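You operate a simulated robot arm through the tools that you are given. There is no shell and no other tool.

The job below is to be done with a simulated robot arm. You get a single attempt, and the scene is never put back.

## Task
Put the grey cap from the top of the dark bench on the mat on the teal table and the green cap on the top of the drawer cabinet. Put the grey token marked "leak" from the white bench on top of the white case and the grey token marked "hold" on the brown-topped red bench. Put the green pad on the grey bench away on the teal table. Take the purple sensor and put it on top of the filter on the brown-topped red bench. Any order will do. Set down upright: purple sensor.

The check looks at the end state, three seconds after you hand in, the way a careful person would. Anything else that was tipped, shoved, dropped, spilled or broken makes it a failure. A push-on lid holds only when it is set on centred and level and pressed home; a screw cap is set on level and turned clockwise until tight.

## Robot
A 7-joint arm with a fingered hand on a trunk, on a base that moves. Base frame: it is fixed to the floor where the robot stands at the start and does not move with it; the origin is under the middle of the robot, x ahead of it, y to its left, z up. Readings come in m, rad, newtons and seconds.
With the tool pointing down near the work surface it reaches from about 0.28 to 0.7 m from the robot's upright axis, wherever it stands. Its first joint turns from -2.897 to 2.897 rad. Places, roughly: brown-topped red bench [-4, 3.6, 0.8]; cap [-0.75, -2.5, 0.75]; filter [-4.25, 3, 1]; green pad (7x10x4 cm) [-4.1, 7, 0.8]; grey token [-3.75, 5.5, 0.75]; mat on the teal table (26x24 cm) [3.76, -1.86, 0.78]; purple sensor (5x5x6 cm) [-4.2, 3.4, 0.9]; teal table [3.9, -1.8, 0.8]; top of the drawer cabinet (27x25 cm) [2.4, 0.92, 1.02]; white case (16x15x13 cm) [-3.9, 5.8, 0.8]. Payload 4 kg.
Tool frame: the origin (TCP) lies between the finger pads and is the grasp point; the fingertips stand 0.026 m ahead of it; z points along the fingers, y is the line along which they close. The gripper opens to 0.148 m; its body begins 0.073 m behind the TCP. The gripper is a hand of 3 fingers: y runs from the thumb to the fingers, the wrist lies at [0, 0, -0.239] in the tool frame, and closing takes about 1.5 s.
Orientation is that of the tool frame in the base frame, as a unit quaternion [x, y, z, w]. With the fingers straight down and closing along the base's y, the tool's x points along the base's -x, its y along +y and its z along -z.

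## Interface
- The arm moves only by the tool servo_tool. Its argument "plan" is one flat list of numbers, 6 for each row, row after row: the turn, a rotation vector about the base's x, y, z in rad, then the shift along the base's x, y, z in mm. In form: [rx, ry, rz, dx, dy, dz, rx, ry, rz, dx, dy, dz, ...]. A call has 1 to 20 rows; each row is the pose to reach, as a shift and turn from the pose commanded when the call began. "gripper" is the finger opening in mm, from 0 to 148, set as the call begins (left out, the last holds). Each row takes 0.2 s and may step no farther than 0.05 m and 0.15 rad from the row before; otherwise, or with a gripper value out of range, the whole call is refused. Where a pose cannot be reached the arm comes as near as it can. A force on the tool above 40 N (or 10 N above the force at the start of the call, whichever is more), or a blocked arm, ends the call early, and 0.2 s more pass. Each finger travels about 0.072 m/s and halts on what it meets, pressing with about 23 N; the grip force reading is that of the motor and also rises with nothing between the fingers. The clock runs only during rows and for 0.2 s after the last one: add rows that repeat a pose to give the fingers time. The reply holds the time, the measured pose of the TCP, the force on the tool along the base axes, the opening and the grip force, in the units named above and with some noise, with the torque about the TCP (base axes, N m) and any sound that the robot's microphone picked up, and new pictures: "views" is both (left out), scene, wrist or none.
- Cameras (640 x 400 px; columns grow to the right, rows downward): "scene" is now at [0.0331, 0.1341, 1.4451]; the picture's right is [-0.09, -1.00, 0.00], its down [-0.50, 0.04, -0.86] and it looks along [0.86, -0.07, -0.51] (base axes); focal length 255 px, centre (320, 200). "wrist" rides on the gripper at [0.068, -0.039, -0.09] in the tool frame; the picture's right is [0.50, 0.87, 0.00], its down [-0.66, 0.38, -0.65] and it looks along [-0.57, 0.33, 0.76] (tool axes); focal length 222 px, centre (320, 200). There is no depth. A picture from a camera that has moved, and an enlarged one, comes with that camera's place and axes in the base frame and with its lens. The place of the scene camera against the robot may be out by one fixed shift of up to 0.018 m in any direction.
- slide_trunk(by): slides the trunk up (or, below 0, down) by that many m; the arm and the scene camera ride with it, the base frame stays. It gives what a move gives, with no picture.
- drive_base(legs): drives the robot by 1 to 6 legs, each [ahead, left, turn to the left] in m, m and rad, along the robot's own axes; the way and the turn of a leg run together, so that a leg with both is an arc; at most 1.5 m and 3.142 rad a leg. The arm and the cameras ride along, it lands a little off, and it stops where it bumps. It gives what a move gives, and a new picture of the scene camera.
- finger_targets(finger1, finger2, thumb_bend): sets how far each is bent, from 0 (flat) to 100 (curled in); at 30 the hand is open as for a grip, at 70 the pads meet at the TCP. One left out holds its place. A second passes; each finger stops where it meets its share of the squeeze, and holds until it gets a number again. A gripper value or a shape takes the hand back. It gives what a move gives, with no picture; readings hold the bend of each and the force on the fingers (four entries, about 0 where the hand has none), thumb and palm.
- set_grasp(shape): the hand has 3 fingers and takes this shape, open, in about a second: jaw (thumb against the fingers, like two jaws); tri (thumb and two fingers); tip (a fingertip pinch); poke (one finger out to press); point (the index stretched); flat (the hand flat); cup (the hand cupped); fist (a fist). The gripper value then closes the fingers along that shape, each until it touches; the sizes above hold for jaw. It gives what a move gives, with no picture.
- turn_head(pan, tilt): turns the head with the scene camera to pan (to the left, within 2.705 rad either way) and tilt (down, from -0.506 to 1.204), counted from straight ahead of the robot. It gives what a move gives, and a new picture of the scene camera.
- enlarge(camera, box): a new picture of the part [left, top, right, bottom] of that camera's present view, enlarged. No time passes.
- finish_job(): hands the job in; it is judged then, once.

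Nothing tells you exact positions but the pictures and the camera data. Unless the task says otherwise, let go and move clear before handing in.

The tools are called after ">>>" as name(argument=value, ...) on one line, values as JSON. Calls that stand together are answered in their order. servo_tool: Moves the arm, as the interface text tells. Its arguments: {"type":"object","properties":{"plan":{"type":"array","items":{"type":"number"}},"gripper":{"type":"number"},"views":{"type":"string","enum":["both","scene","wrist","none"]}},"required":["plan"]} The other tools are called the same way: slide_trunk (by) moves the trunk up or down; set_grasp (shape) gives the hand a shape; finger_targets (finger1, finger2, thumb_bend) moves the fingers one by one; drive_base (legs) drives the base; turn_head (pan, tilt) turns the head that bears the scene camera; enlarge (camera, box) takes an enlarged picture of a part of a camera's view; finish_job () hands the job in.

At the start:

```text
time_s: 0.0
tool_pos: [0.4783, 0.1831, 1.0144]
orientation: [0.0, 1.0, -0.001, 0.0]
force: [0.3, 0.2, 0.6]
moment: [-0.02, 0.0, -0.01]
opening: 0.1479
grasp_force: 0.0
shape: jaw
bend: [30.0, 30.0, 30.0]
finger forces: [0.1, 0.1, 0.0, 0.0, 0.1, 0.0]
trunk travel left (down, up): [-0.4, 0.19]
robot x, y, heading: [-0.0006, 0.0007, 0.006]
head pan, tilt (commanded): [-0.086, 0.529]
```

scene: 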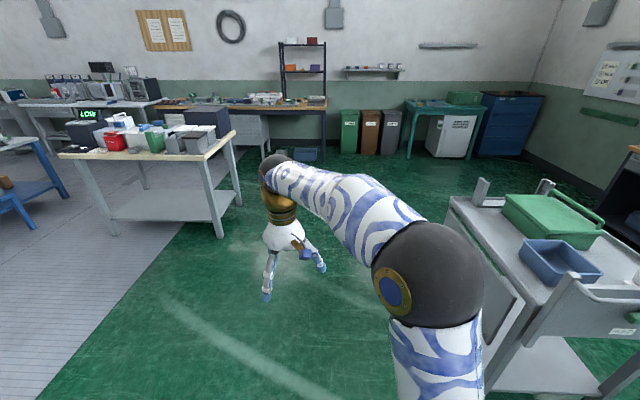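
wrist: 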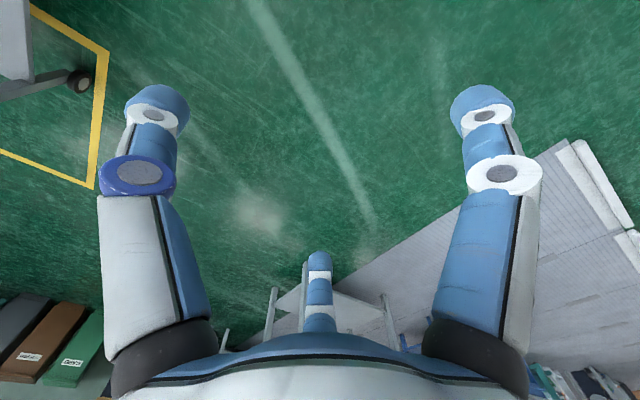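

I see a workshop with several benches ahead, and the arm is stretched out in front. I'll look around with the head first to find the benches and objects.

>>> turn_head(pan=-1.2, tilt=0.35)

>>> turn_head(pan=-2.3, tilt=0.35)

>>> turn_head(pan=2.5, tilt=0.3)

>>> turn_head(pan=1.2, tilt=0.35)

```text
time_s: 1.3
tool_pos: [0.4782, 0.1851, 1.0143]
orientation: [0.0, 1.0, 0.0, 0.0]
force: [0.0, 0.1, 0.1]
moment: [-0.02, 0.02, 0.0]
opening: 0.1479
grasp_force: 0.0
shape: jaw
bend: [30.0, 30.0, 30.0]
finger forces: [0.0, 0.0, 0.1, 0.1, 0.0, 0.1]
trunk travel left (down, up): [-0.4, 0.19]
robot x, y, heading: [-0.0043, 0.0003, -0.001]
head pan, tilt (commanded): [-1.201, 0.351]
camera scene: at [-0.0232, 0.055, 1.4616], right [-0.93, -0.36, 0.0], down [-0.12, 0.32, -0.94], along [0.34, -0.88, -0.34], focal length 255 px, centre (320, 200)
```

scene: 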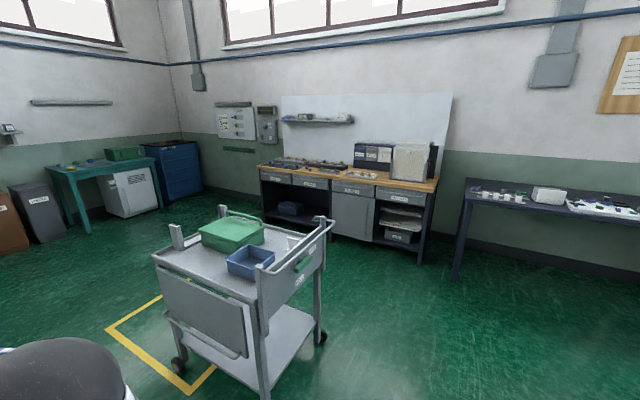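

```text
time_s: 2.7
tool_pos: [0.4774, 0.1828, 1.0137]
orientation: [0.0, 1.0, 0.0, 0.0]
force: [-0.5, 0.3, 0.0]
moment: [-0.03, 0.0, 0.0]
opening: 0.1479
grasp_force: 0.0
shape: jaw
bend: [30.0, 30.0, 30.0]
finger forces: [0.0, 0.1, 0.1, 0.1, 0.0, 0.0]
trunk travel left (down, up): [-0.4, 0.19]
robot x, y, heading: [-0.0017, 0.0006, 0.001]
head pan, tilt (commanded): [-2.3, 0.351]
camera scene: at [-0.1189, 0.0723, 1.4616], right [-0.75, 0.67, 0.0], down [0.23, 0.26, -0.94], along [-0.63, -0.7, -0.34], focal length 255 px, centre (320, 200)
```

scene: 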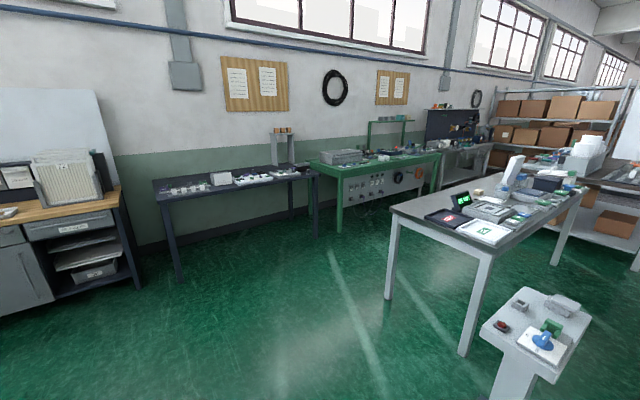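

```text
time_s: 6.5
tool_pos: [0.4787, 0.1845, 1.0146]
orientation: [0.0, 1.0, 0.001, 0.0]
force: [0.5, -0.2, 0.0]
moment: [0.01, -0.02, 0.0]
opening: 0.1479
grasp_force: 0.1
shape: jaw
bend: [30.0, 30.0, 30.0]
finger forces: [0.0, 0.0, 0.0, 0.0, 0.0, 0.1]
trunk travel left (down, up): [-0.4, 0.19]
robot x, y, heading: [-0.0021, -0.001, -0.0]
head pan, tilt (commanded): [2.499, 0.3]
camera scene: at [-0.1317, 0.1977, 1.4663], right [0.6, 0.8, 0.0], down [0.24, -0.18, -0.96], along [-0.76, 0.57, -0.3], focal length 255 px, centre (320, 200)
```

scene: 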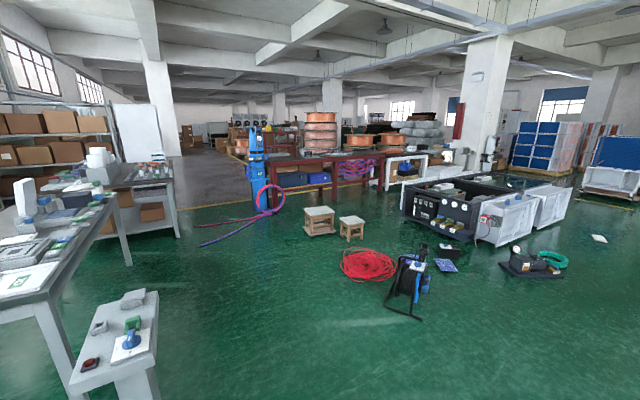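

```text
time_s: 7.9
tool_pos: [0.4773, 0.1847, 1.0142]
orientation: [0.0, 1.0, -0.001, 0.0]
force: [0.8, -0.2, 0.3]
moment: [0.0, 0.03, 0.0]
opening: 0.1479
grasp_force: 0.1
shape: jaw
bend: [30.0, 30.0, 30.0]
finger forces: [0.0, 0.0, 0.0, 0.0, 0.0, 0.0]
trunk travel left (down, up): [-0.4, 0.19]
robot x, y, heading: [-0.002, -0.0019, -0.004]
head pan, tilt (commanded): [1.201, 0.351]
camera scene: at [-0.0233, 0.2286, 1.4616], right [0.93, -0.36, 0.0], down [-0.12, -0.32, -0.94], along [0.34, 0.88, -0.34], focal length 255 px, centre (320, 200)
```

scene: 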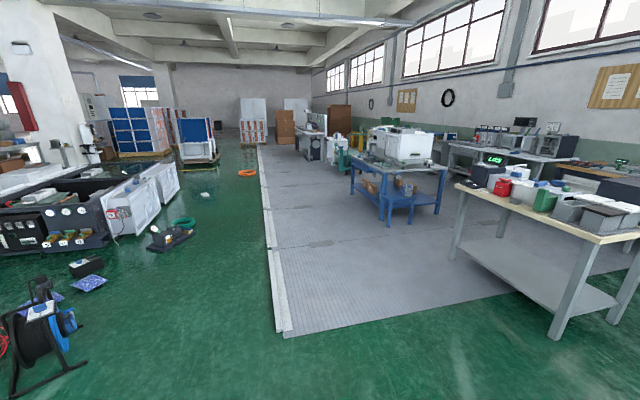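

I've mapped the rough layout: the dark bench is on the right wall at about (-0.75, -2.5), a cart stands ahead-right, and a pedestal is behind me. I'll back off a little, turn right and drive towards the dark bench for the caps.

>>> drive_base(legs=[[-0.3, 0, 0], [0, 0, -1.571], [0.9, -0.4, 0]])

>>> turn_head(pan=0.0, tilt=0.45)

```text
time_s: 18.6
tool_pos: [-0.5257, -1.3782, 1.0142]
orientation: [0.71, 0.704, 0.0, 0.0]
force: [-0.1, 0.5, 0.5]
moment: [-0.01, -0.02, 0.02]
opening: 0.1481
grasp_force: 0.1
shape: jaw
bend: [30.0, 30.0, 30.0]
finger forces: [0.1, 0.0, 0.0, 0.0, 0.1, 0.1]
trunk travel left (down, up): [-0.4, 0.19]
robot x, y, heading: [-0.7019, -0.902, -1.577]
head pan, tilt (commanded): [1.201, 0.351]
camera scene: at [-0.4659, -0.8844, 1.4615], right [-0.37, -0.93, 0.0], down [-0.32, 0.13, -0.94], along [0.87, -0.35, -0.34], focal length 255 px, centre (320, 200)
```

scene: 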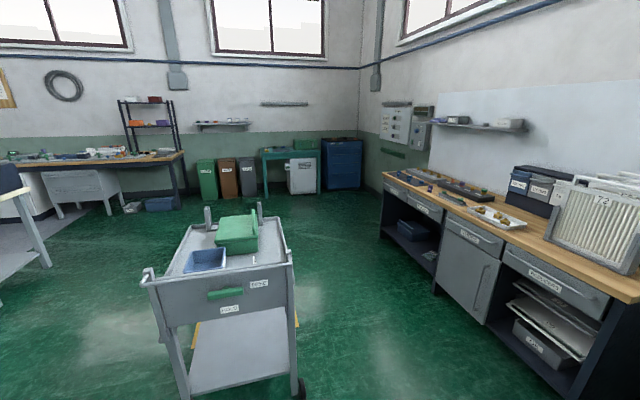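

```text
time_s: 19.9
tool_pos: [-0.5261, -1.3788, 1.0144]
orientation: [0.709, 0.705, -0.001, 0.001]
force: [-0.1, -0.1, 0.7]
moment: [-0.02, 0.02, 0.06]
opening: 0.1481
grasp_force: 0.0
shape: jaw
bend: [30.0, 30.0, 30.0]
finger forces: [0.1, 0.0, 0.1, 0.1, 0.0, 0.0]
trunk travel left (down, up): [-0.4, 0.19]
robot x, y, heading: [-0.7061, -0.902, -1.576]
head pan, tilt (commanded): [0.0, 0.45]
camera scene: at [-0.553, -0.9421, 1.4523], right [-1.0, 0.01, 0.0], down [0.0, 0.44, -0.9], along [-0.01, -0.9, -0.44], focal length 255 px, centre (320, 200)
```

scene: 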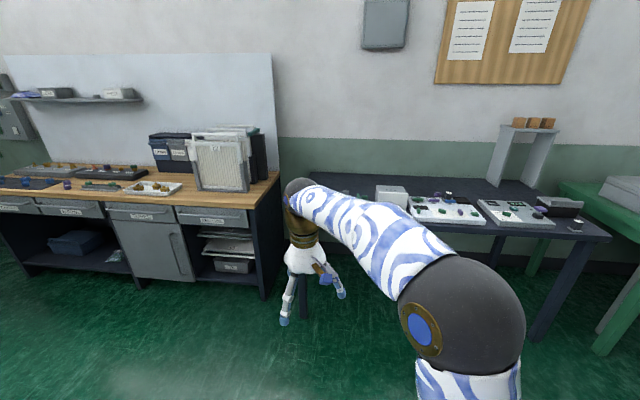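

I'm facing the dark bench, with the arm covering part of it. I'll zoom in on what I can see of its top.

>>> enlarge(camera="scene", box=[300, 150, 620, 260])

>>> servo_tool(plan=[0, 0, 0, -40, 0, 40, 0, 0, 0, -80, 0, 80, 0, 0, 0, -120, 0, 120, 0, 0, 0, -160, 0, 160, 0, 0, 0, -200, 0, 200, 0, 0, 0, -240, 0, 200, 0, 0, 0, -280, 20, 200, 0, 0, 0, -320, 40, 200, 0, 0, 0, -360, 60, 200], views="both")

```text
2.00 times, centred on (460, 205) of scene
camera zoom: at [-0.553, -0.9421, 1.4523], right [-1.0, 0.01, 0.0], down [0.0, 0.44, -0.9], along [-0.01, -0.9, -0.44], focal length 510 px, centre (40, 190)
```

zoom: 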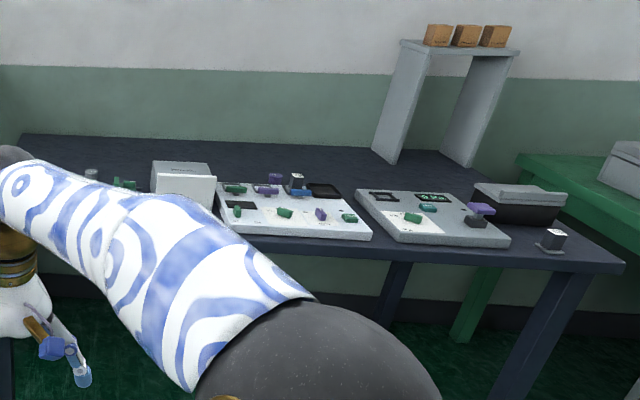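

```text
refused: row 1 steps farther than a row can; nothing moved
```

The dark bench holds two trays of parts, and I can see several green, purple and grey pieces. I'll move the arm up and to the right in smaller steps to clear the view.

>>> servo_tool(plan=[0, 0, 0, 0, 0, 45, 0, 0, 0, 0, 0, 90, 0, 0, 0, 0, 0, 135, 0, 0, 0, 0, 0, 180, 0, 0, 0, -40, 0, 200, 0, 0, 0, -80, 0, 200, 0, 0, 0, -120, 0, 200, 0, 0, 0, -160, 0, 200, 0, 0, 0, -200, 0, 200, 0, 0, 0, -240, 0, 200, 0, 0, 0, -280, 20, 200, 0, 0, 0, -320, 40, 200, 0, 0, 0, -360, 60, 200, 0, 0, 0, -400, 80, 200], views="both")

```text
time_s: 22.9
tool_pos: [-0.9253, -1.2977, 1.2132]
orientation: [0.71, 0.704, -0.002, 0.001]
force: [-0.1, -0.5, 0.4]
moment: [0.01, 0.05, -0.03]
opening: 0.148
grasp_force: 0.0
shape: jaw
bend: [30.0, 30.0, 30.0]
finger forces: [0.0, 0.0, 0.0, 0.0, 0.0, 0.1]
out of reach, approached as far as the arm can: row 4, 5, 6, 7, 8, 9, 10, 11
trunk travel left (down, up): [-0.4, 0.19]
robot x, y, heading: [-0.7095, -0.9008, -1.577]
head pan, tilt (commanded): [0.0, 0.45]
camera scene: at [-0.5533, -0.942, 1.4524], right [-1.0, 0.01, 0.0], down [0.0, 0.44, -0.9], along [-0.01, -0.9, -0.44], focal length 255 px, centre (320, 200)
camera wrist: at [-0.9631, -1.2296, 1.3023], right [0.87, 0.49, 0.0], down [0.38, -0.66, 0.66], along [0.32, -0.57, -0.76], focal length 222 px, centre (320, 200)
```

scene: 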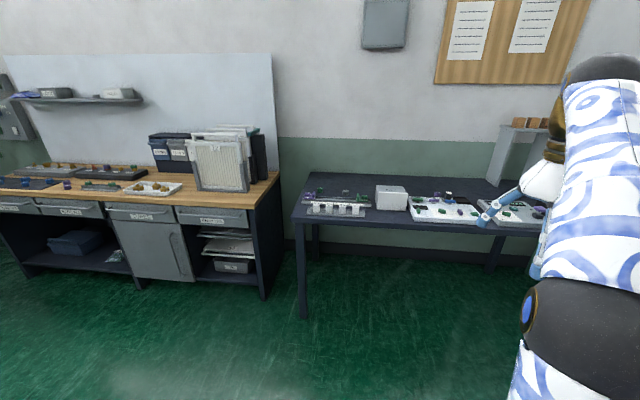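
wrist: 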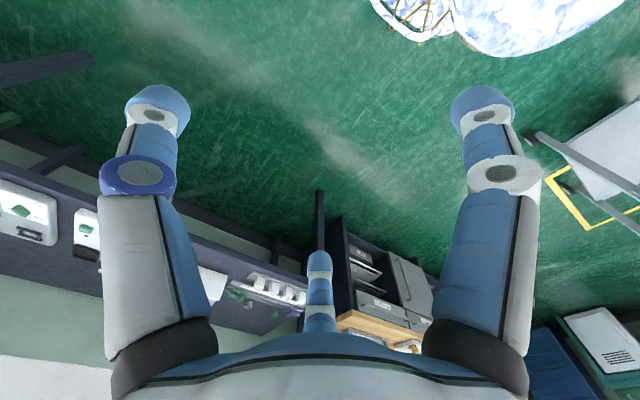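

>>> enlarge(camera="scene", box=[290, 165, 450, 265])

>>> enlarge(camera="scene", box=[390, 165, 550, 265])

```text
4.00 times, centred on (370, 215) of scene
camera zoom: at [-0.5533, -0.942, 1.4524], right [-1.0, 0.01, 0.0], down [0.0, 0.44, -0.9], along [-0.01, -0.9, -0.44], focal length 1020 px, centre (120, 140)
```

zoom: 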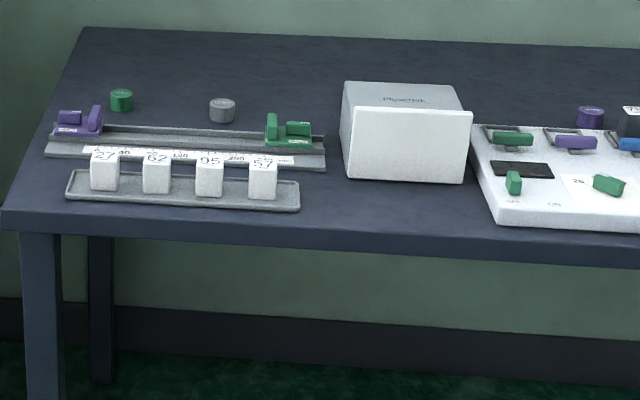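

```text
4.00 times, centred on (470, 215) of scene
camera zoom: at [-0.5533, -0.942, 1.4524], right [-1.0, 0.01, 0.0], down [0.0, 0.44, -0.9], along [-0.01, -0.9, -0.44], focal length 1020 px, centre (-280, 140)
```

zoom: 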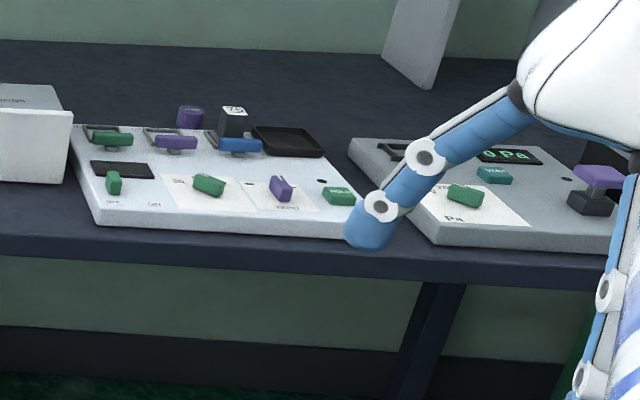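

I can see the caps now: a green cap at about (-0.57, -2.52) and a grey cap at about (-0.74, -2.47), both standing behind a measuring rail on the dark bench. I'll drive up to the bench.

>>> drive_base(legs=[[0.9, 0.03, 0]])

>>> turn_head(pan=0.0, tilt=0.75)

```text
time_s: 27.7
tool_pos: [-0.901, -2.199, 1.2136]
orientation: [0.71, 0.704, -0.002, 0.001]
force: [0.1, 0.2, 0.2]
moment: [0.0, -0.01, 0.0]
opening: 0.1478
grasp_force: 0.0
shape: jaw
bend: [30.0, 30.0, 30.0]
finger forces: [0.1, 0.0, 0.0, 0.1, 0.0, 0.1]
trunk travel left (down, up): [-0.4, 0.19]
robot x, y, heading: [-0.6849, -1.8024, -1.578]
head pan, tilt (commanded): [0.0, 0.45]
camera scene: at [-0.529, -1.843, 1.4524], right [-1.0, 0.01, 0.0], down [0.0, 0.44, -0.9], along [-0.01, -0.9, -0.44], focal length 255 px, centre (320, 200)
```

scene: 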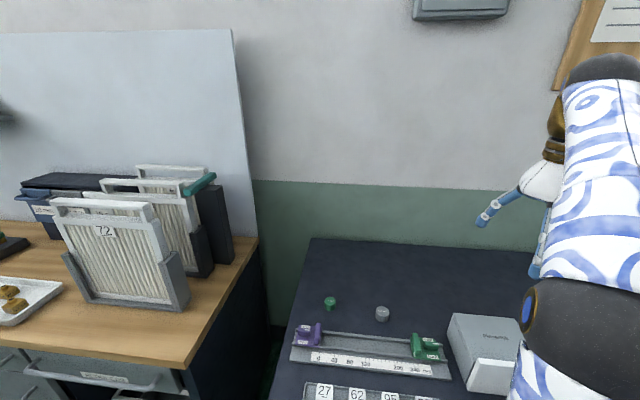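

```text
time_s: 28.5
tool_pos: [-0.9007, -2.1985, 1.2129]
orientation: [0.709, 0.705, -0.003, 0.0]
force: [0.4, -0.3, 0.3]
moment: [-0.06, 0.02, 0.01]
opening: 0.1481
grasp_force: 0.1
shape: jaw
bend: [30.0, 30.0, 30.0]
finger forces: [0.0, 0.0, 0.0, 0.0, 0.1, 0.0]
trunk travel left (down, up): [-0.4, 0.19]
robot x, y, heading: [-0.6855, -1.7987, -1.579]
head pan, tilt (commanded): [0.0, 0.75]
camera scene: at [-0.529, -1.834, 1.426], right [-1.0, 0.01, 0.0], down [0.0, 0.68, -0.73], along [0.0, -0.73, -0.68], focal length 255 px, centre (320, 200)
```

scene: 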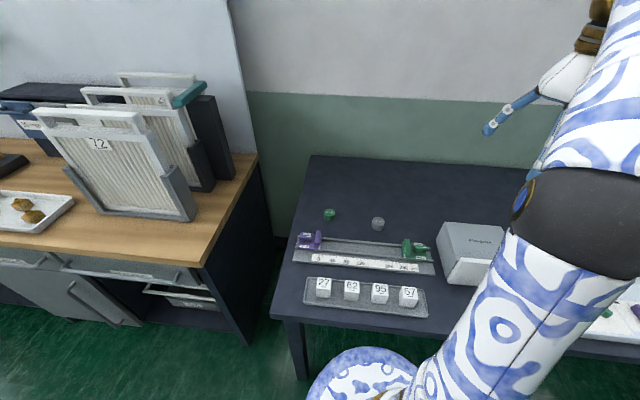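

The caps are in plain view now. I'll zoom in to see their shape and place.

>>> enlarge(camera="scene", box=[280, 180, 440, 280])

>>> enlarge(camera="scene", box=[310, 195, 400, 250])

```text
4.00 times, centred on (360, 230) of scene
camera zoom: at [-0.529, -1.834, 1.426], right [-1.0, 0.01, 0.0], down [0.0, 0.68, -0.73], along [0.0, -0.73, -0.68], focal length 1020 px, centre (160, 80)
```

zoom: 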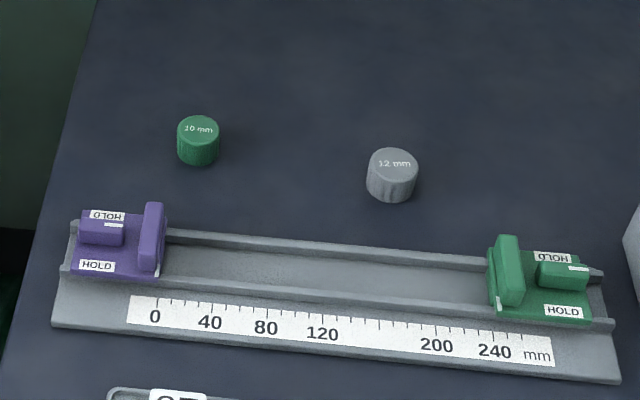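

```text
7.11 times, centred on (355, 222) of scene
camera zoom: at [-0.529, -1.834, 1.426], right [-1.0, 0.01, 0.0], down [0.0, 0.68, -0.73], along [0.0, -0.73, -0.68], focal length 1813 px, centre (71, 40)
```

zoom: 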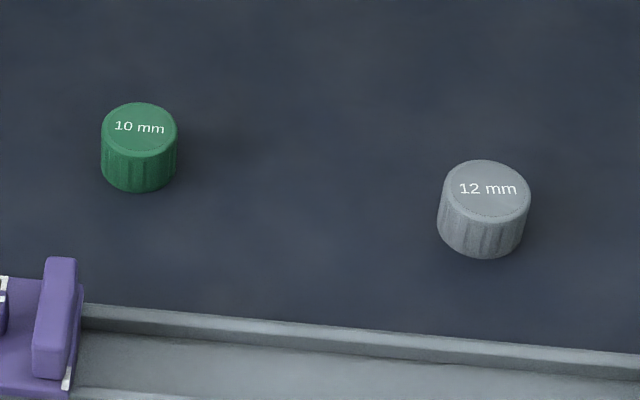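

The grey cap is marked "12 mm" at about (-0.72, -2.39) and the green one "10 mm" at about (-0.56, -2.43); the bench top looks to be near z 0.785. I'll bring the hand above the grey cap with the fingers partly closed and check with the wrist camera.

>>> servo_tool(plan=[0, 0, 0, 30, -30, -20, 0, 0, 0, 60, -60, -40, 0, 0, 0, 90, -95, -50, 0, 0, 0, 120, -130, -60, 0, 0, 0, 150, -160, -80, 0, 0, 0, 180, -190, -100, 0, 0, 0, 180, -190, -145, 0, 0, 0, 180, -190, -190, 0, 0, 0, 180, -190, -220], gripper=90, views="both")

```text
time_s: 30.5
tool_pos: [-0.7197, -2.3903, 0.9932]
orientation: [0.71, 0.704, -0.003, 0.0]
force: [0.5, 0.2, -0.6]
moment: [0.01, 0.03, 0.01]
opening: 0.0903
grasp_force: 0.0
shape: jaw
bend: [32.0, 32.0, 70.0]
finger forces: [0.0, 0.1, 0.1, 0.1, 0.0, 0.0]
trunk travel left (down, up): [-0.4, 0.19]
robot x, y, heading: [-0.6828, -1.7975, -1.58]
head pan, tilt (commanded): [0.0, 0.75]
camera scene: at [-0.5289, -1.8342, 1.4259], right [-1.0, 0.01, 0.0], down [0.0, 0.68, -0.73], along [0.0, -0.73, -0.68], focal length 255 px, centre (320, 200)
camera wrist: at [-0.7578, -2.3223, 1.0816], right [0.87, 0.49, 0.0], down [0.38, -0.66, 0.66], along [0.32, -0.57, -0.76], focal length 222 px, centre (320, 200)
```

scene: 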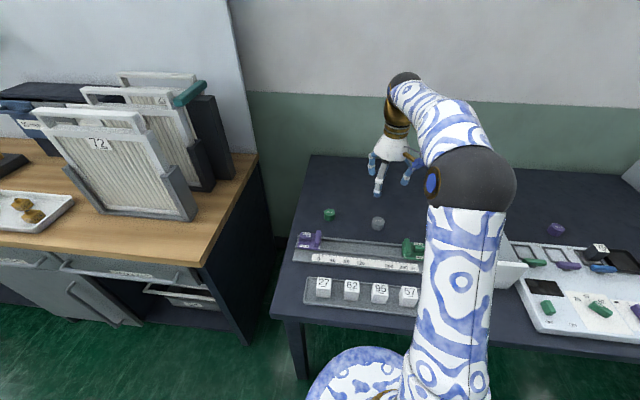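
wrist: 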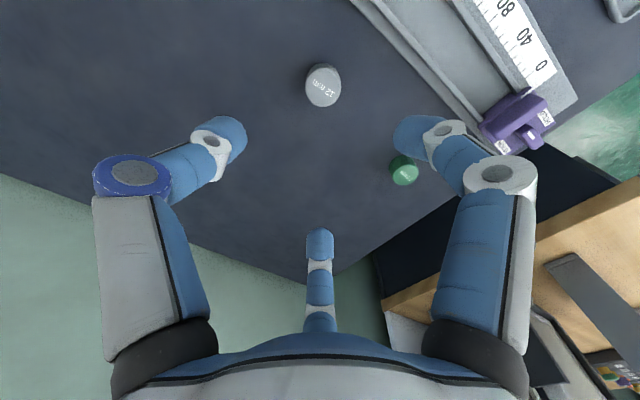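

The grey cap sits almost on the tool axis in the wrist picture. I'll zoom in to refine the centring before going down.

>>> enlarge(camera="wrist", box=[240, 40, 440, 165])

```text
3.20 times, centred on (340, 102) of wrist
camera zoom: at [-0.7578, -2.3223, 1.0816], right [0.87, 0.49, 0.0], down [0.38, -0.66, 0.66], along [0.32, -0.57, -0.76], focal length 711 px, centre (256, 512)
```

zoom: 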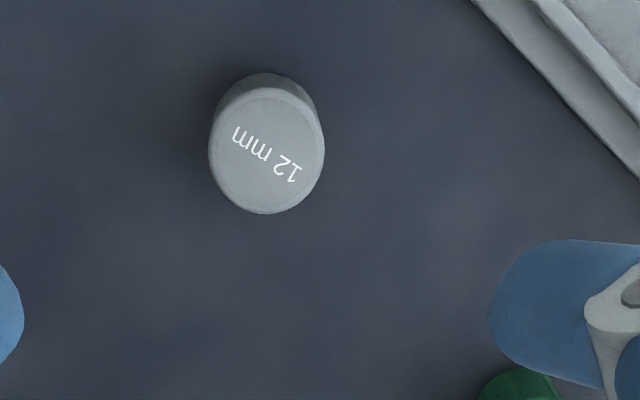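

The cap is within about 1 cm of the tool axis. I'll go down 80 mm and look again to fix both the offset and the height.

>>> servo_tool(plan=[0, 0, 0, 0, 5, -40, 0, 0, 0, 0, 10, -80], views="wrist")

>>> enlarge(camera="wrist", box=[240, 40, 440, 165])

```text
time_s: 31.1
tool_pos: [-0.7214, -2.3785, 0.9136]
orientation: [0.709, 0.705, -0.002, 0.0]
force: [0.2, -0.1, 0.4]
moment: [0.02, -0.02, 0.0]
opening: 0.0903
grasp_force: 0.0
shape: jaw
bend: [32.0, 32.0, 70.0]
finger forces: [0.0, 0.1, 0.1, 0.0, 0.0, 0.0]
trunk travel left (down, up): [-0.4, 0.19]
robot x, y, heading: [-0.6836, -1.7991, -1.579]
head pan, tilt (commanded): [0.0, 0.75]
camera wrist: at [-0.7577, -2.3109, 1.0024], right [0.87, 0.49, 0.0], down [0.38, -0.65, 0.66], along [0.32, -0.57, -0.76], focal length 222 px, centre (320, 200)
```

wrist: 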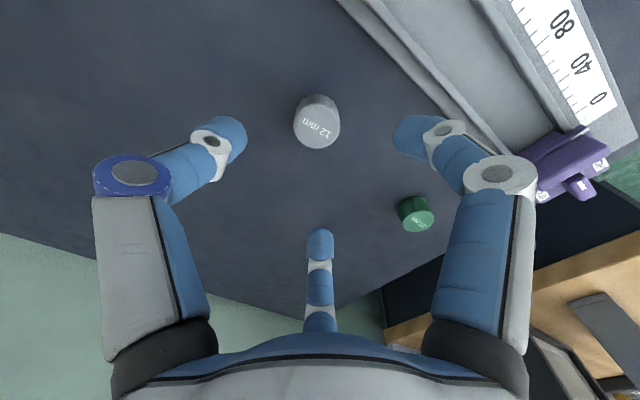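

```text
3.20 times, centred on (340, 102) of wrist
camera zoom: at [-0.7577, -2.3109, 1.0024], right [0.87, 0.49, 0.0], down [0.38, -0.65, 0.66], along [0.32, -0.57, -0.76], focal length 711 px, centre (256, 512)
```

zoom: 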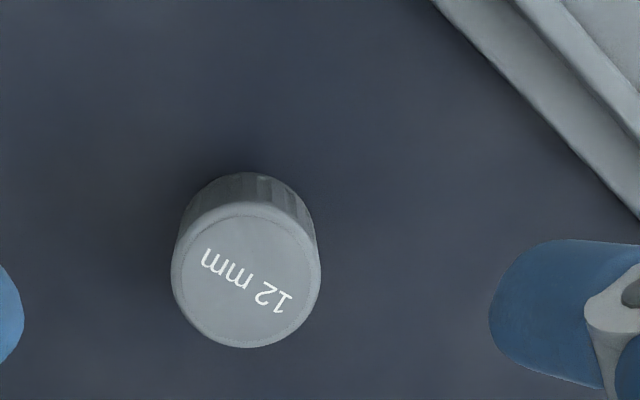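

The cap's top comes out at z ≈ 0.826 with centre (-0.726, -2.374), so the bench is near 0.796. I'll centre over it and go down slowly with the fingers open.

>>> servo_tool(plan=[0, 0, 0, -4, 4.5, -30, 0, 0, 0, -4, 4.5, -55, 0, 0, 0, -4, 4.5, -70, 0, 0, 0, -4, 4.5, -80], views="wrist")

```text
time_s: 32.1
tool_pos: [-0.7252, -2.3751, 0.8319]
orientation: [0.709, 0.705, -0.002, 0.0]
force: [-0.3, -1.0, 0.2]
moment: [-0.02, 0.01, 0.0]
opening: 0.0903
grasp_force: 0.2
shape: jaw
bend: [32.0, 32.0, 70.0]
finger forces: [0.0, 0.0, 0.1, 0.0, 0.1, 0.0]
trunk travel left (down, up): [-0.4, 0.19]
robot x, y, heading: [-0.6787, -1.8023, -1.582]
head pan, tilt (commanded): [0.0, 0.75]
camera wrist: at [-0.7618, -2.3072, 0.9219], right [0.87, 0.49, 0.0], down [0.38, -0.66, 0.66], along [0.32, -0.57, -0.76], focal length 222 px, centre (320, 200)
```

wrist: 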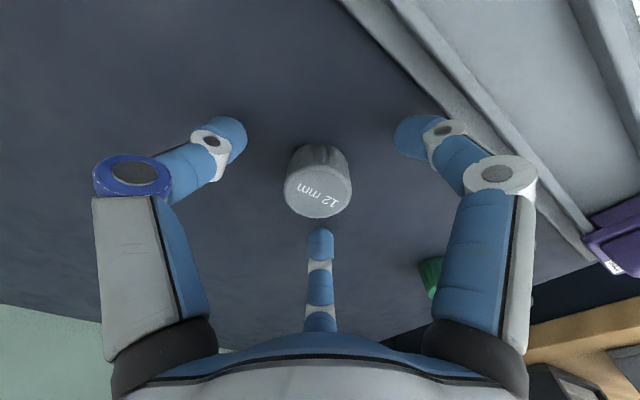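

The cap is between the fingers and centred. Closing the fingers now.

>>> servo_tool(plan=[0, 0, 0, 0, 0, 0, 0, 0, 0, 0, 0, 0, 0, 0, 0, 0, 0, 0, 0, 0, 0, 0, 0, 0, 0, 0, 0, 0, 0, 0, 0, 0, 0, 0, 0, 0, 0, 0, 0, 0, 0, 0, 0, 0, 0, 0, 0, 0], gripper=20, views="wrist")

```text
time_s: 33.9
tool_pos: [-0.7246, -2.3758, 0.8311]
orientation: [0.71, 0.704, -0.002, 0.0]
force: [-0.3, 0.1, -0.1]
moment: [0.0, -0.01, -0.01]
opening: 0.0331
grasp_force: 22.8
shape: jaw
bend: [76.0, 76.0, 70.0]
finger forces: [19.9, 20.9, 0.0, 0.1, 20.7, 0.0]
trunk travel left (down, up): [-0.4, 0.19]
robot x, y, heading: [-0.6815, -1.8003, -1.579]
head pan, tilt (commanded): [0.0, 0.75]
camera wrist: at [-0.7618, -2.3072, 0.9222], right [0.87, 0.49, 0.0], down [0.38, -0.66, 0.66], along [0.32, -0.57, -0.76], focal length 222 px, centre (320, 200)
```

wrist: 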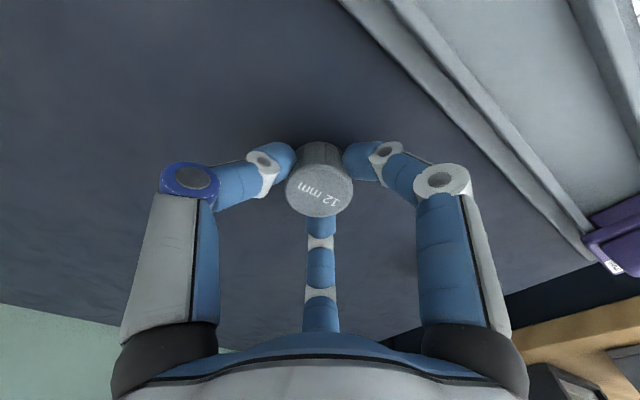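

All three fingers press on the cap with about 20 N. I'll lift it straight up, then back the robot away from the bench.

>>> servo_tool(plan=[0, 0, 0, 0, 0, 20, 0, 0, 0, 0, 0, 60, 0, 0, 0, 0, 0, 105, 0, 0, 0, 0, 0, 150, 0, 0, 0, 0, 0, 195, 0, 0, 0, 0, 0, 240, 0, 0, 0, 0, 40, 260, 0, 0, 0, 0, 80, 280, 0, 0, 0, 0, 120, 290, 0, 0, 0, 0, 160, 300, 0, 0, 0, 0, 200, 300], views="wrist")

>>> turn_head(pan=0.0, tilt=1.2)

```text
time_s: 36.3
tool_pos: [-0.724, -2.1735, 1.1322]
orientation: [0.71, 0.704, -0.002, 0.001]
force: [-0.3, -0.6, -1.2]
moment: [-0.01, 0.01, 0.0]
opening: 0.0329
grasp_force: 22.8
shape: jaw
bend: [76.0, 76.0, 70.0]
finger forces: [19.9, 21.1, 0.0, 0.0, 20.7, 0.0]
trunk travel left (down, up): [-0.4, 0.19]
robot x, y, heading: [-0.6831, -1.8044, -1.572]
head pan, tilt (commanded): [0.0, 0.75]
camera wrist: at [-0.762, -2.1057, 1.2217], right [0.87, 0.49, 0.0], down [0.38, -0.66, 0.66], along [0.32, -0.57, -0.76], focal length 222 px, centre (320, 200)
```

wrist: 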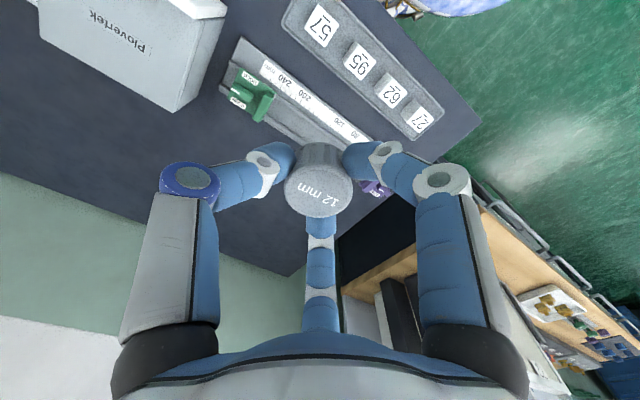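

```text
time_s: 37.2
tool_pos: [-0.7249, -2.1759, 1.132]
orientation: [0.709, 0.705, -0.003, 0.0]
force: [0.1, 0.2, -0.6]
moment: [-0.03, 0.01, 0.01]
opening: 0.0332
grasp_force: 23.3
shape: jaw
bend: [76.0, 76.0, 70.0]
finger forces: [19.9, 21.2, 0.0, 0.0, 20.7, 0.0]
trunk travel left (down, up): [-0.4, 0.19]
robot x, y, heading: [-0.6868, -1.7999, -1.576]
head pan, tilt (commanded): [0.0, 1.201]
camera scene: at [-0.5287, -1.807, 1.3942], right [-1.0, 0.01, 0.0], down [0.01, 0.93, -0.36], along [0.0, -0.36, -0.93], focal length 255 px, centre (320, 200)
```

scene: 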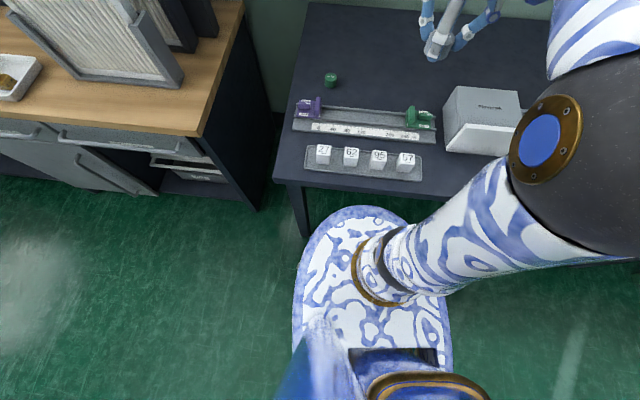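

The cap is held and clear of the bench. I'll back out, turn to face +x, and go round the cart on its north side towards the teal table.

>>> drive_base(legs=[[-0.9, 0, 0], [0, 0, 1.571], [0.5, 0.95, 0], [1.5, 0, 0]])

>>> turn_head(pan=-0.5, tilt=0.35)

```text
time_s: 58.0
tool_pos: [1.7151, 0.0115, 1.1332]
orientation: [0.003, 1.0, -0.001, 0.002]
force: [0.0, 0.2, 0.7]
moment: [0.02, 0.02, 0.01]
opening: 0.0329
grasp_force: 23.2
shape: jaw
bend: [76.0, 76.0, 70.0]
finger forces: [19.7, 21.1, 0.1, 0.0, 20.7, 0.0]
trunk travel left (down, up): [-0.4, 0.19]
robot x, y, heading: [1.3416, 0.0502, -0.006]
head pan, tilt (commanded): [0.0, 1.201]
camera scene: at [1.3416, 0.1934, 1.3942], right [-0.01, -1.0, 0.0], down [-0.93, 0.0, -0.36], along [0.36, 0.0, -0.93], focal length 255 px, centre (320, 200)
```

scene: 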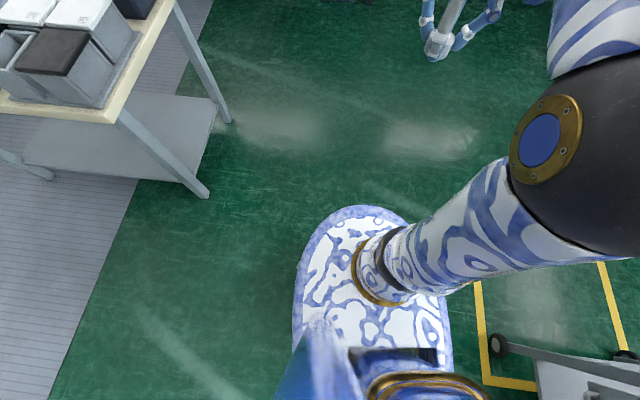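

```text
time_s: 59.2
tool_pos: [1.7164, 0.0106, 1.1309]
orientation: [0.003, 1.0, -0.002, 0.002]
force: [0.1, 0.7, 0.9]
moment: [-0.01, -0.01, 0.04]
opening: 0.0329
grasp_force: 23.4
shape: jaw
bend: [76.0, 76.0, 70.0]
finger forces: [19.7, 21.1, 0.1, 0.0, 20.6, 0.0]
trunk travel left (down, up): [-0.4, 0.19]
robot x, y, heading: [1.3445, 0.0481, -0.005]
head pan, tilt (commanded): [-0.499, 0.351]
camera scene: at [1.3672, 0.1488, 1.4615], right [-0.48, -0.88, 0.0], down [-0.3, 0.17, -0.94], along [0.82, -0.45, -0.34], focal length 255 px, centre (320, 200)
```

scene: 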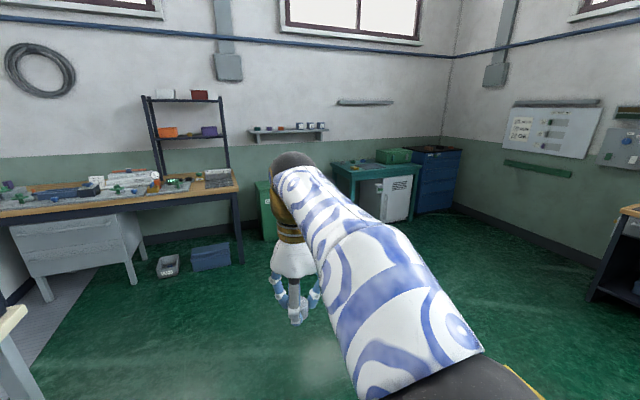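

The way to the teal table is clear past the cart. I'll go ahead and diagonally right, then look at the table.

>>> drive_base(legs=[[0.6, 0, 0], [0.6, -1.35, 0], [0, -0.5, 0]])

>>> turn_head(pan=0.0, tilt=0.5)

```text
time_s: 72.0
tool_pos: [2.9026, -1.8295, 1.1318]
orientation: [0.002, 1.0, -0.002, 0.002]
force: [-0.3, 0.0, -1.2]
moment: [-0.01, 0.02, 0.0]
opening: 0.0328
grasp_force: 23.1
shape: jaw
bend: [76.0, 76.0, 70.0]
finger forces: [19.7, 21.1, 0.1, 0.0, 20.6, 0.0]
trunk travel left (down, up): [-0.4, 0.19]
robot x, y, heading: [2.5302, -1.788, -0.009]
head pan, tilt (commanded): [-0.499, 0.351]
camera scene: at [2.5544, -1.6924, 1.4616], right [-0.48, -0.88, 0.0], down [-0.3, 0.17, -0.94], along [0.82, -0.45, -0.34], focal length 255 px, centre (320, 200)
```

scene: 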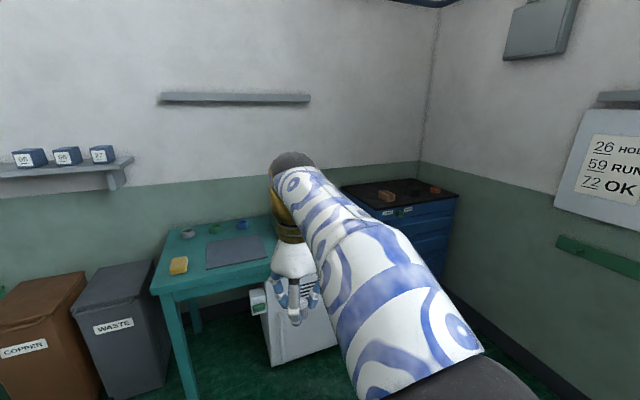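

```text
time_s: 72.9
tool_pos: [2.9034, -1.8295, 1.1333]
orientation: [0.002, 1.0, -0.002, 0.002]
force: [0.3, 0.6, 0.1]
moment: [0.0, 0.01, 0.03]
opening: 0.033
grasp_force: 23.3
shape: jaw
bend: [76.0, 76.0, 70.0]
finger forces: [19.8, 21.1, 0.0, 0.0, 20.7, 0.0]
trunk travel left (down, up): [-0.4, 0.19]
robot x, y, heading: [2.5283, -1.7914, -0.007]
head pan, tilt (commanded): [0.0, 0.499]
camera scene: at [2.5638, -1.6479, 1.4479], right [0.0, -1.0, 0.0], down [-0.48, 0.0, -0.88], along [0.88, 0.0, -0.48], focal length 255 px, centre (320, 200)
```

scene: 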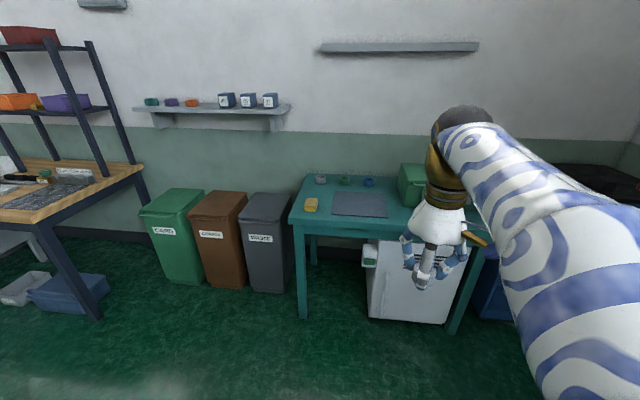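

The teal table has the grey mat near (3.76, -1.86), with a yellow block, some rings and a green box around it. I'll drive up to its front edge, leaving clearance to the leg and the white cabinet underneath.

>>> drive_base(legs=[[0.57, 0, 0]])

>>> turn_head(pan=0.0, tilt=0.8)

```text
time_s: 76.2
tool_pos: [3.476, -1.8333, 1.1319]
orientation: [0.002, 1.0, -0.002, 0.002]
force: [-0.7, 0.1, 0.1]
moment: [0.01, 0.04, -0.03]
opening: 0.0326
grasp_force: 23.3
shape: jaw
bend: [76.0, 76.0, 70.0]
finger forces: [19.6, 21.1, 0.0, 0.1, 20.8, 0.1]
trunk travel left (down, up): [-0.4, 0.19]
robot x, y, heading: [3.1015, -1.7928, -0.004]
head pan, tilt (commanded): [0.0, 0.499]
camera scene: at [3.1363, -1.6497, 1.4479], right [0.0, -1.0, 0.0], down [-0.48, 0.0, -0.88], along [0.88, 0.0, -0.48], focal length 255 px, centre (320, 200)
```

scene: 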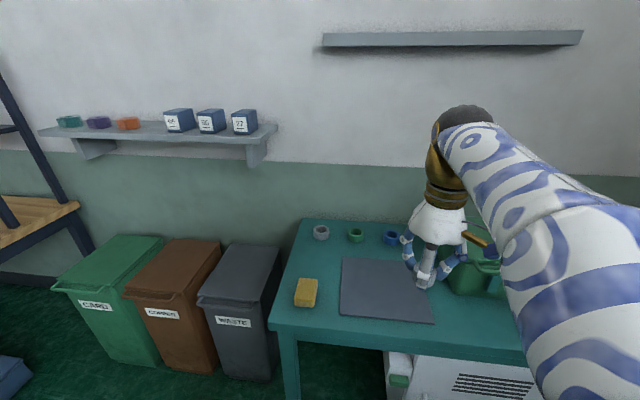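

```text
time_s: 77.0
tool_pos: [3.4748, -1.8314, 1.1321]
orientation: [0.002, 1.0, -0.001, 0.002]
force: [0.8, 0.4, 0.3]
moment: [0.0, 0.01, 0.05]
opening: 0.0329
grasp_force: 22.5
shape: jaw
bend: [76.0, 76.0, 70.0]
finger forces: [19.7, 21.2, 0.1, 0.0, 20.6, 0.0]
trunk travel left (down, up): [-0.4, 0.19]
robot x, y, heading: [3.1017, -1.7899, -0.003]
head pan, tilt (commanded): [0.0, 0.799]
camera scene: at [3.126, -1.6497, 1.422], right [0.0, -1.0, 0.0], down [-0.72, 0.0, -0.7], along [0.7, 0.0, -0.72], focal length 255 px, centre (320, 200)
```

scene: 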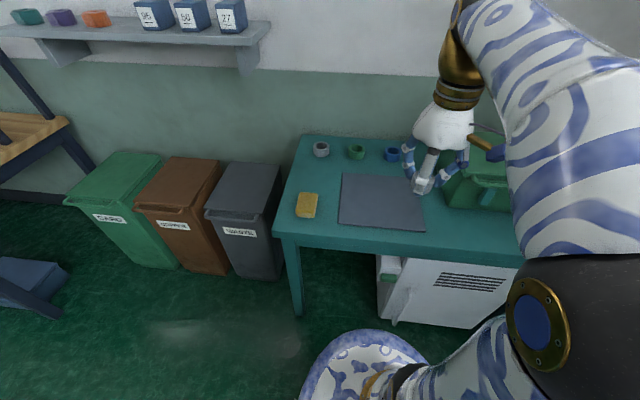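

The mat spans about x 3.63–3.89, y -1.72 to -1.99 and is empty. I'll carry the cap over its middle and lower to just above it.

>>> servo_tool(plan=[0, 0, 0, 45, 0, -10, 0, 0, 0, 90, -5, -20, 0, 0, 0, 135, -10, -40, 0, 0, 0, 180, -13, -55, 0, 0, 0, 225, -13, -70, 0, 0, 0, 265, -13, -90, 0, 0, 0, 265, -13, -135, 0, 0, 0, 265, -13, -180, 0, 0, 0, 265, -13, -225, 0, 0, 0, 265, -13, -260], views="both")

```text
time_s: 79.2
tool_pos: [3.7407, -1.8451, 0.8715]
orientation: [0.001, 1.0, -0.002, 0.001]
force: [0.4, -0.2, 0.5]
moment: [0.01, 0.0, 0.01]
opening: 0.033
grasp_force: 22.9
shape: jaw
bend: [76.0, 76.0, 70.0]
finger forces: [19.6, 21.1, 0.0, 0.0, 20.6, 0.0]
trunk travel left (down, up): [-0.4, 0.19]
robot x, y, heading: [3.1002, -1.7893, -0.004]
head pan, tilt (commanded): [0.0, 0.799]
camera scene: at [3.1262, -1.6497, 1.4219], right [0.0, -1.0, 0.0], down [-0.72, 0.0, -0.7], along [0.7, 0.0, -0.72], focal length 255 px, centre (320, 200)
camera wrist: at [3.6735, -1.8845, 0.9615], right [-0.5, 0.87, 0.0], down [0.65, 0.38, 0.66], along [0.57, 0.32, -0.76], focal length 222 px, centre (320, 200)
```

scene: 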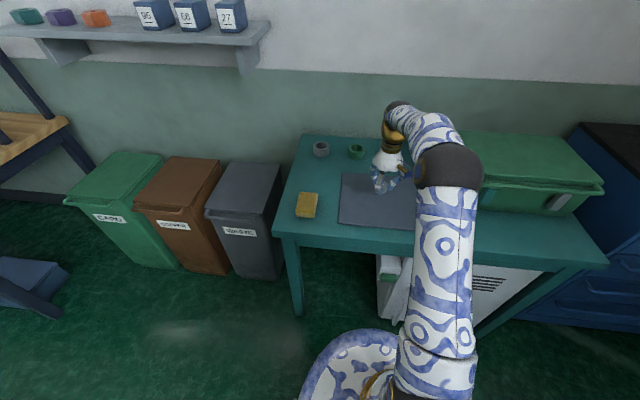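
wrist: 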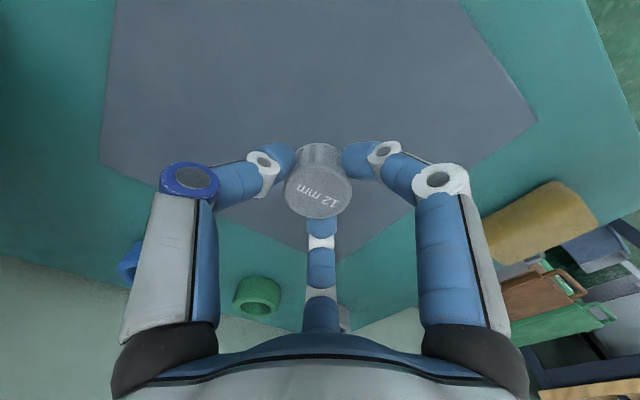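

The cap hangs over the mat. I'll lower in small steps and watch the force for contact.

>>> servo_tool(plan=[0, 0, 0, 0, 0, -8, 0, 0, 0, 0, 0, -16, 0, 0, 0, 0, 0, -24, 0, 0, 0, 0, 0, -32, 0, 0, 0, 0, 0, -38], views="wrist")

```text
time_s: 80.4
tool_pos: [3.742, -1.8455, 0.8341]
orientation: [0.002, 1.0, -0.002, 0.002]
force: [0.2, 0.2, -1.4]
moment: [-0.02, 0.04, -0.01]
opening: 0.0332
grasp_force: 22.8
shape: jaw
bend: [76.0, 76.0, 70.0]
finger forces: [19.6, 21.2, 0.1, 0.0, 20.6, 0.0]
trunk travel left (down, up): [-0.4, 0.19]
robot x, y, heading: [3.1021, -1.7893, -0.006]
head pan, tilt (commanded): [0.0, 0.799]
camera wrist: at [3.6734, -1.8833, 0.9238], right [-0.5, 0.87, 0.0], down [0.65, 0.38, 0.66], along [0.57, 0.32, -0.76], focal length 222 px, centre (320, 200)
```

wrist: 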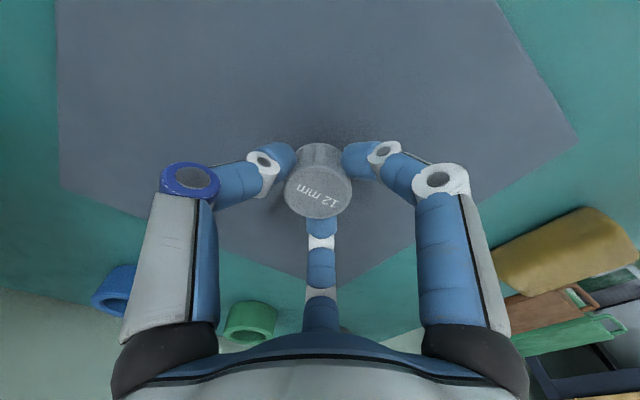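

No contact yet; the cap's shadow shows it is still slightly above the mat. I'll keep lowering in 3 mm steps.

>>> servo_tool(plan=[0, 0, 0, 0, 0, -3, 0, 0, 0, 0, 0, -6, 0, 0, 0, 0, 0, -9, 0, 0, 0, 0, 0, -12], views="wrist")

```text
time_s: 81.4
tool_pos: [3.7408, -1.8444, 0.8216]
orientation: [0.001, 1.0, -0.002, 0.001]
force: [0.3, 0.8, -0.4]
moment: [-0.02, 0.02, 0.02]
opening: 0.0328
grasp_force: 23.0
shape: jaw
bend: [76.0, 76.0, 70.0]
finger forces: [19.6, 21.3, 0.0, 0.0, 20.6, 0.0]
trunk travel left (down, up): [-0.4, 0.19]
robot x, y, heading: [3.1024, -1.7879, -0.005]
head pan, tilt (commanded): [0.0, 0.799]
camera wrist: at [3.6735, -1.8831, 0.9114], right [-0.5, 0.87, 0.0], down [0.65, 0.38, 0.66], along [0.57, 0.32, -0.76], focal length 222 px, centre (320, 200)
```

wrist: 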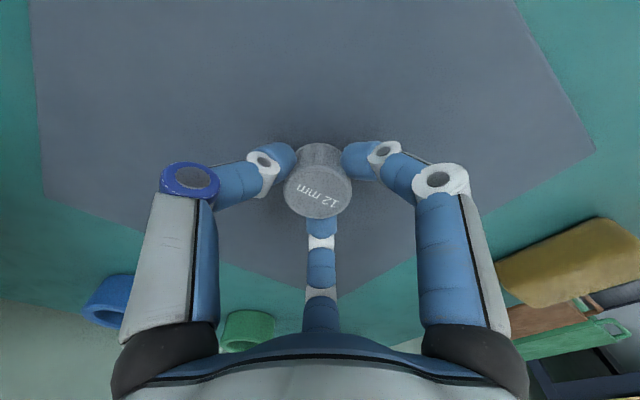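

>>> servo_tool(plan=[0, 0, 0, 0, 0, -2, 0, 0, 0, 0, 0, -4, 0, 0, 0, 0, 0, -6], views="none")

>>> enlarge(camera="scene", box=[330, 130, 430, 240])

```text
time_s: 82.2
tool_pos: [3.7408, -1.8457, 0.8176]
orientation: [0.002, 1.0, -0.003, 0.003]
force: [0.2, 0.2, 16.8]
moment: [-0.03, -0.1, 0.03]
opening: 0.0336
grasp_force: 22.9
shape: jaw
bend: [76.0, 76.0, 70.0]
finger forces: [22.5, 24.4, 0.0, 0.0, 24.3, 0.0]
trunk travel left (down, up): [-0.4, 0.19]
robot x, y, heading: [3.102, -1.7916, -0.001]
head pan, tilt (commanded): [0.0, 0.799]
```

```text
3.64 times, centred on (380, 185) of scene
camera zoom: at [3.1245, -1.6496, 1.4223], right [0.0, -1.0, 0.0], down [-0.72, 0.0, -0.7], along [0.7, 0.0, -0.72], focal length 927 px, centre (102, 254)
```

zoom: 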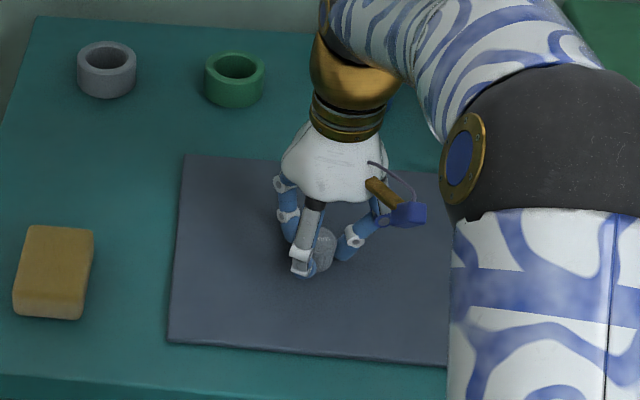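

The cap touches the mat (17 N upward). I'll ease the pressure, open the fingers and lift clear.

>>> servo_tool(plan=[0, 0, 0, 0, 0, 3, 0, 0, 0, 0, 0, 3, 0, 0, 0, 0, 0, 3, 0, 0, 0, 0, 0, 3, 0, 0, 0, 0, 0, 3, 0, 0, 0, 0, 0, 3], gripper=95, views="wrist")

```text
time_s: 83.6
tool_pos: [3.7417, -1.8439, 0.819]
orientation: [0.002, 1.0, -0.001, 0.001]
force: [0.8, -0.4, -0.5]
moment: [0.01, 0.01, 0.0]
opening: 0.0945
grasp_force: 0.1
shape: jaw
bend: [31.0, 31.0, 70.0]
finger forces: [0.0, 0.1, 0.0, 0.0, 0.0, 0.0]
trunk travel left (down, up): [-0.4, 0.19]
robot x, y, heading: [3.0998, -1.7909, -0.002]
head pan, tilt (commanded): [0.0, 0.799]
camera wrist: at [3.6737, -1.8835, 0.9089], right [-0.5, 0.87, 0.0], down [0.65, 0.38, 0.66], along [0.57, 0.32, -0.76], focal length 222 px, centre (320, 200)
```

wrist: 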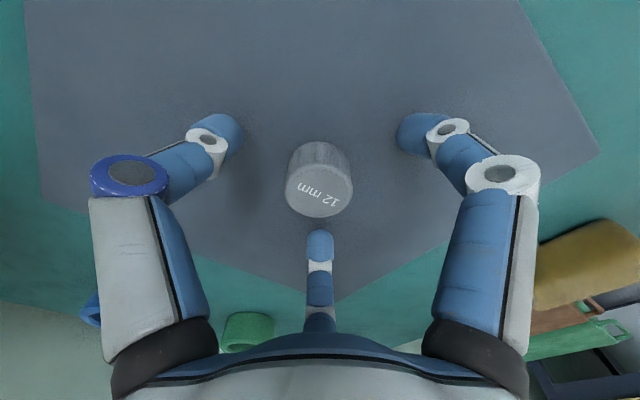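

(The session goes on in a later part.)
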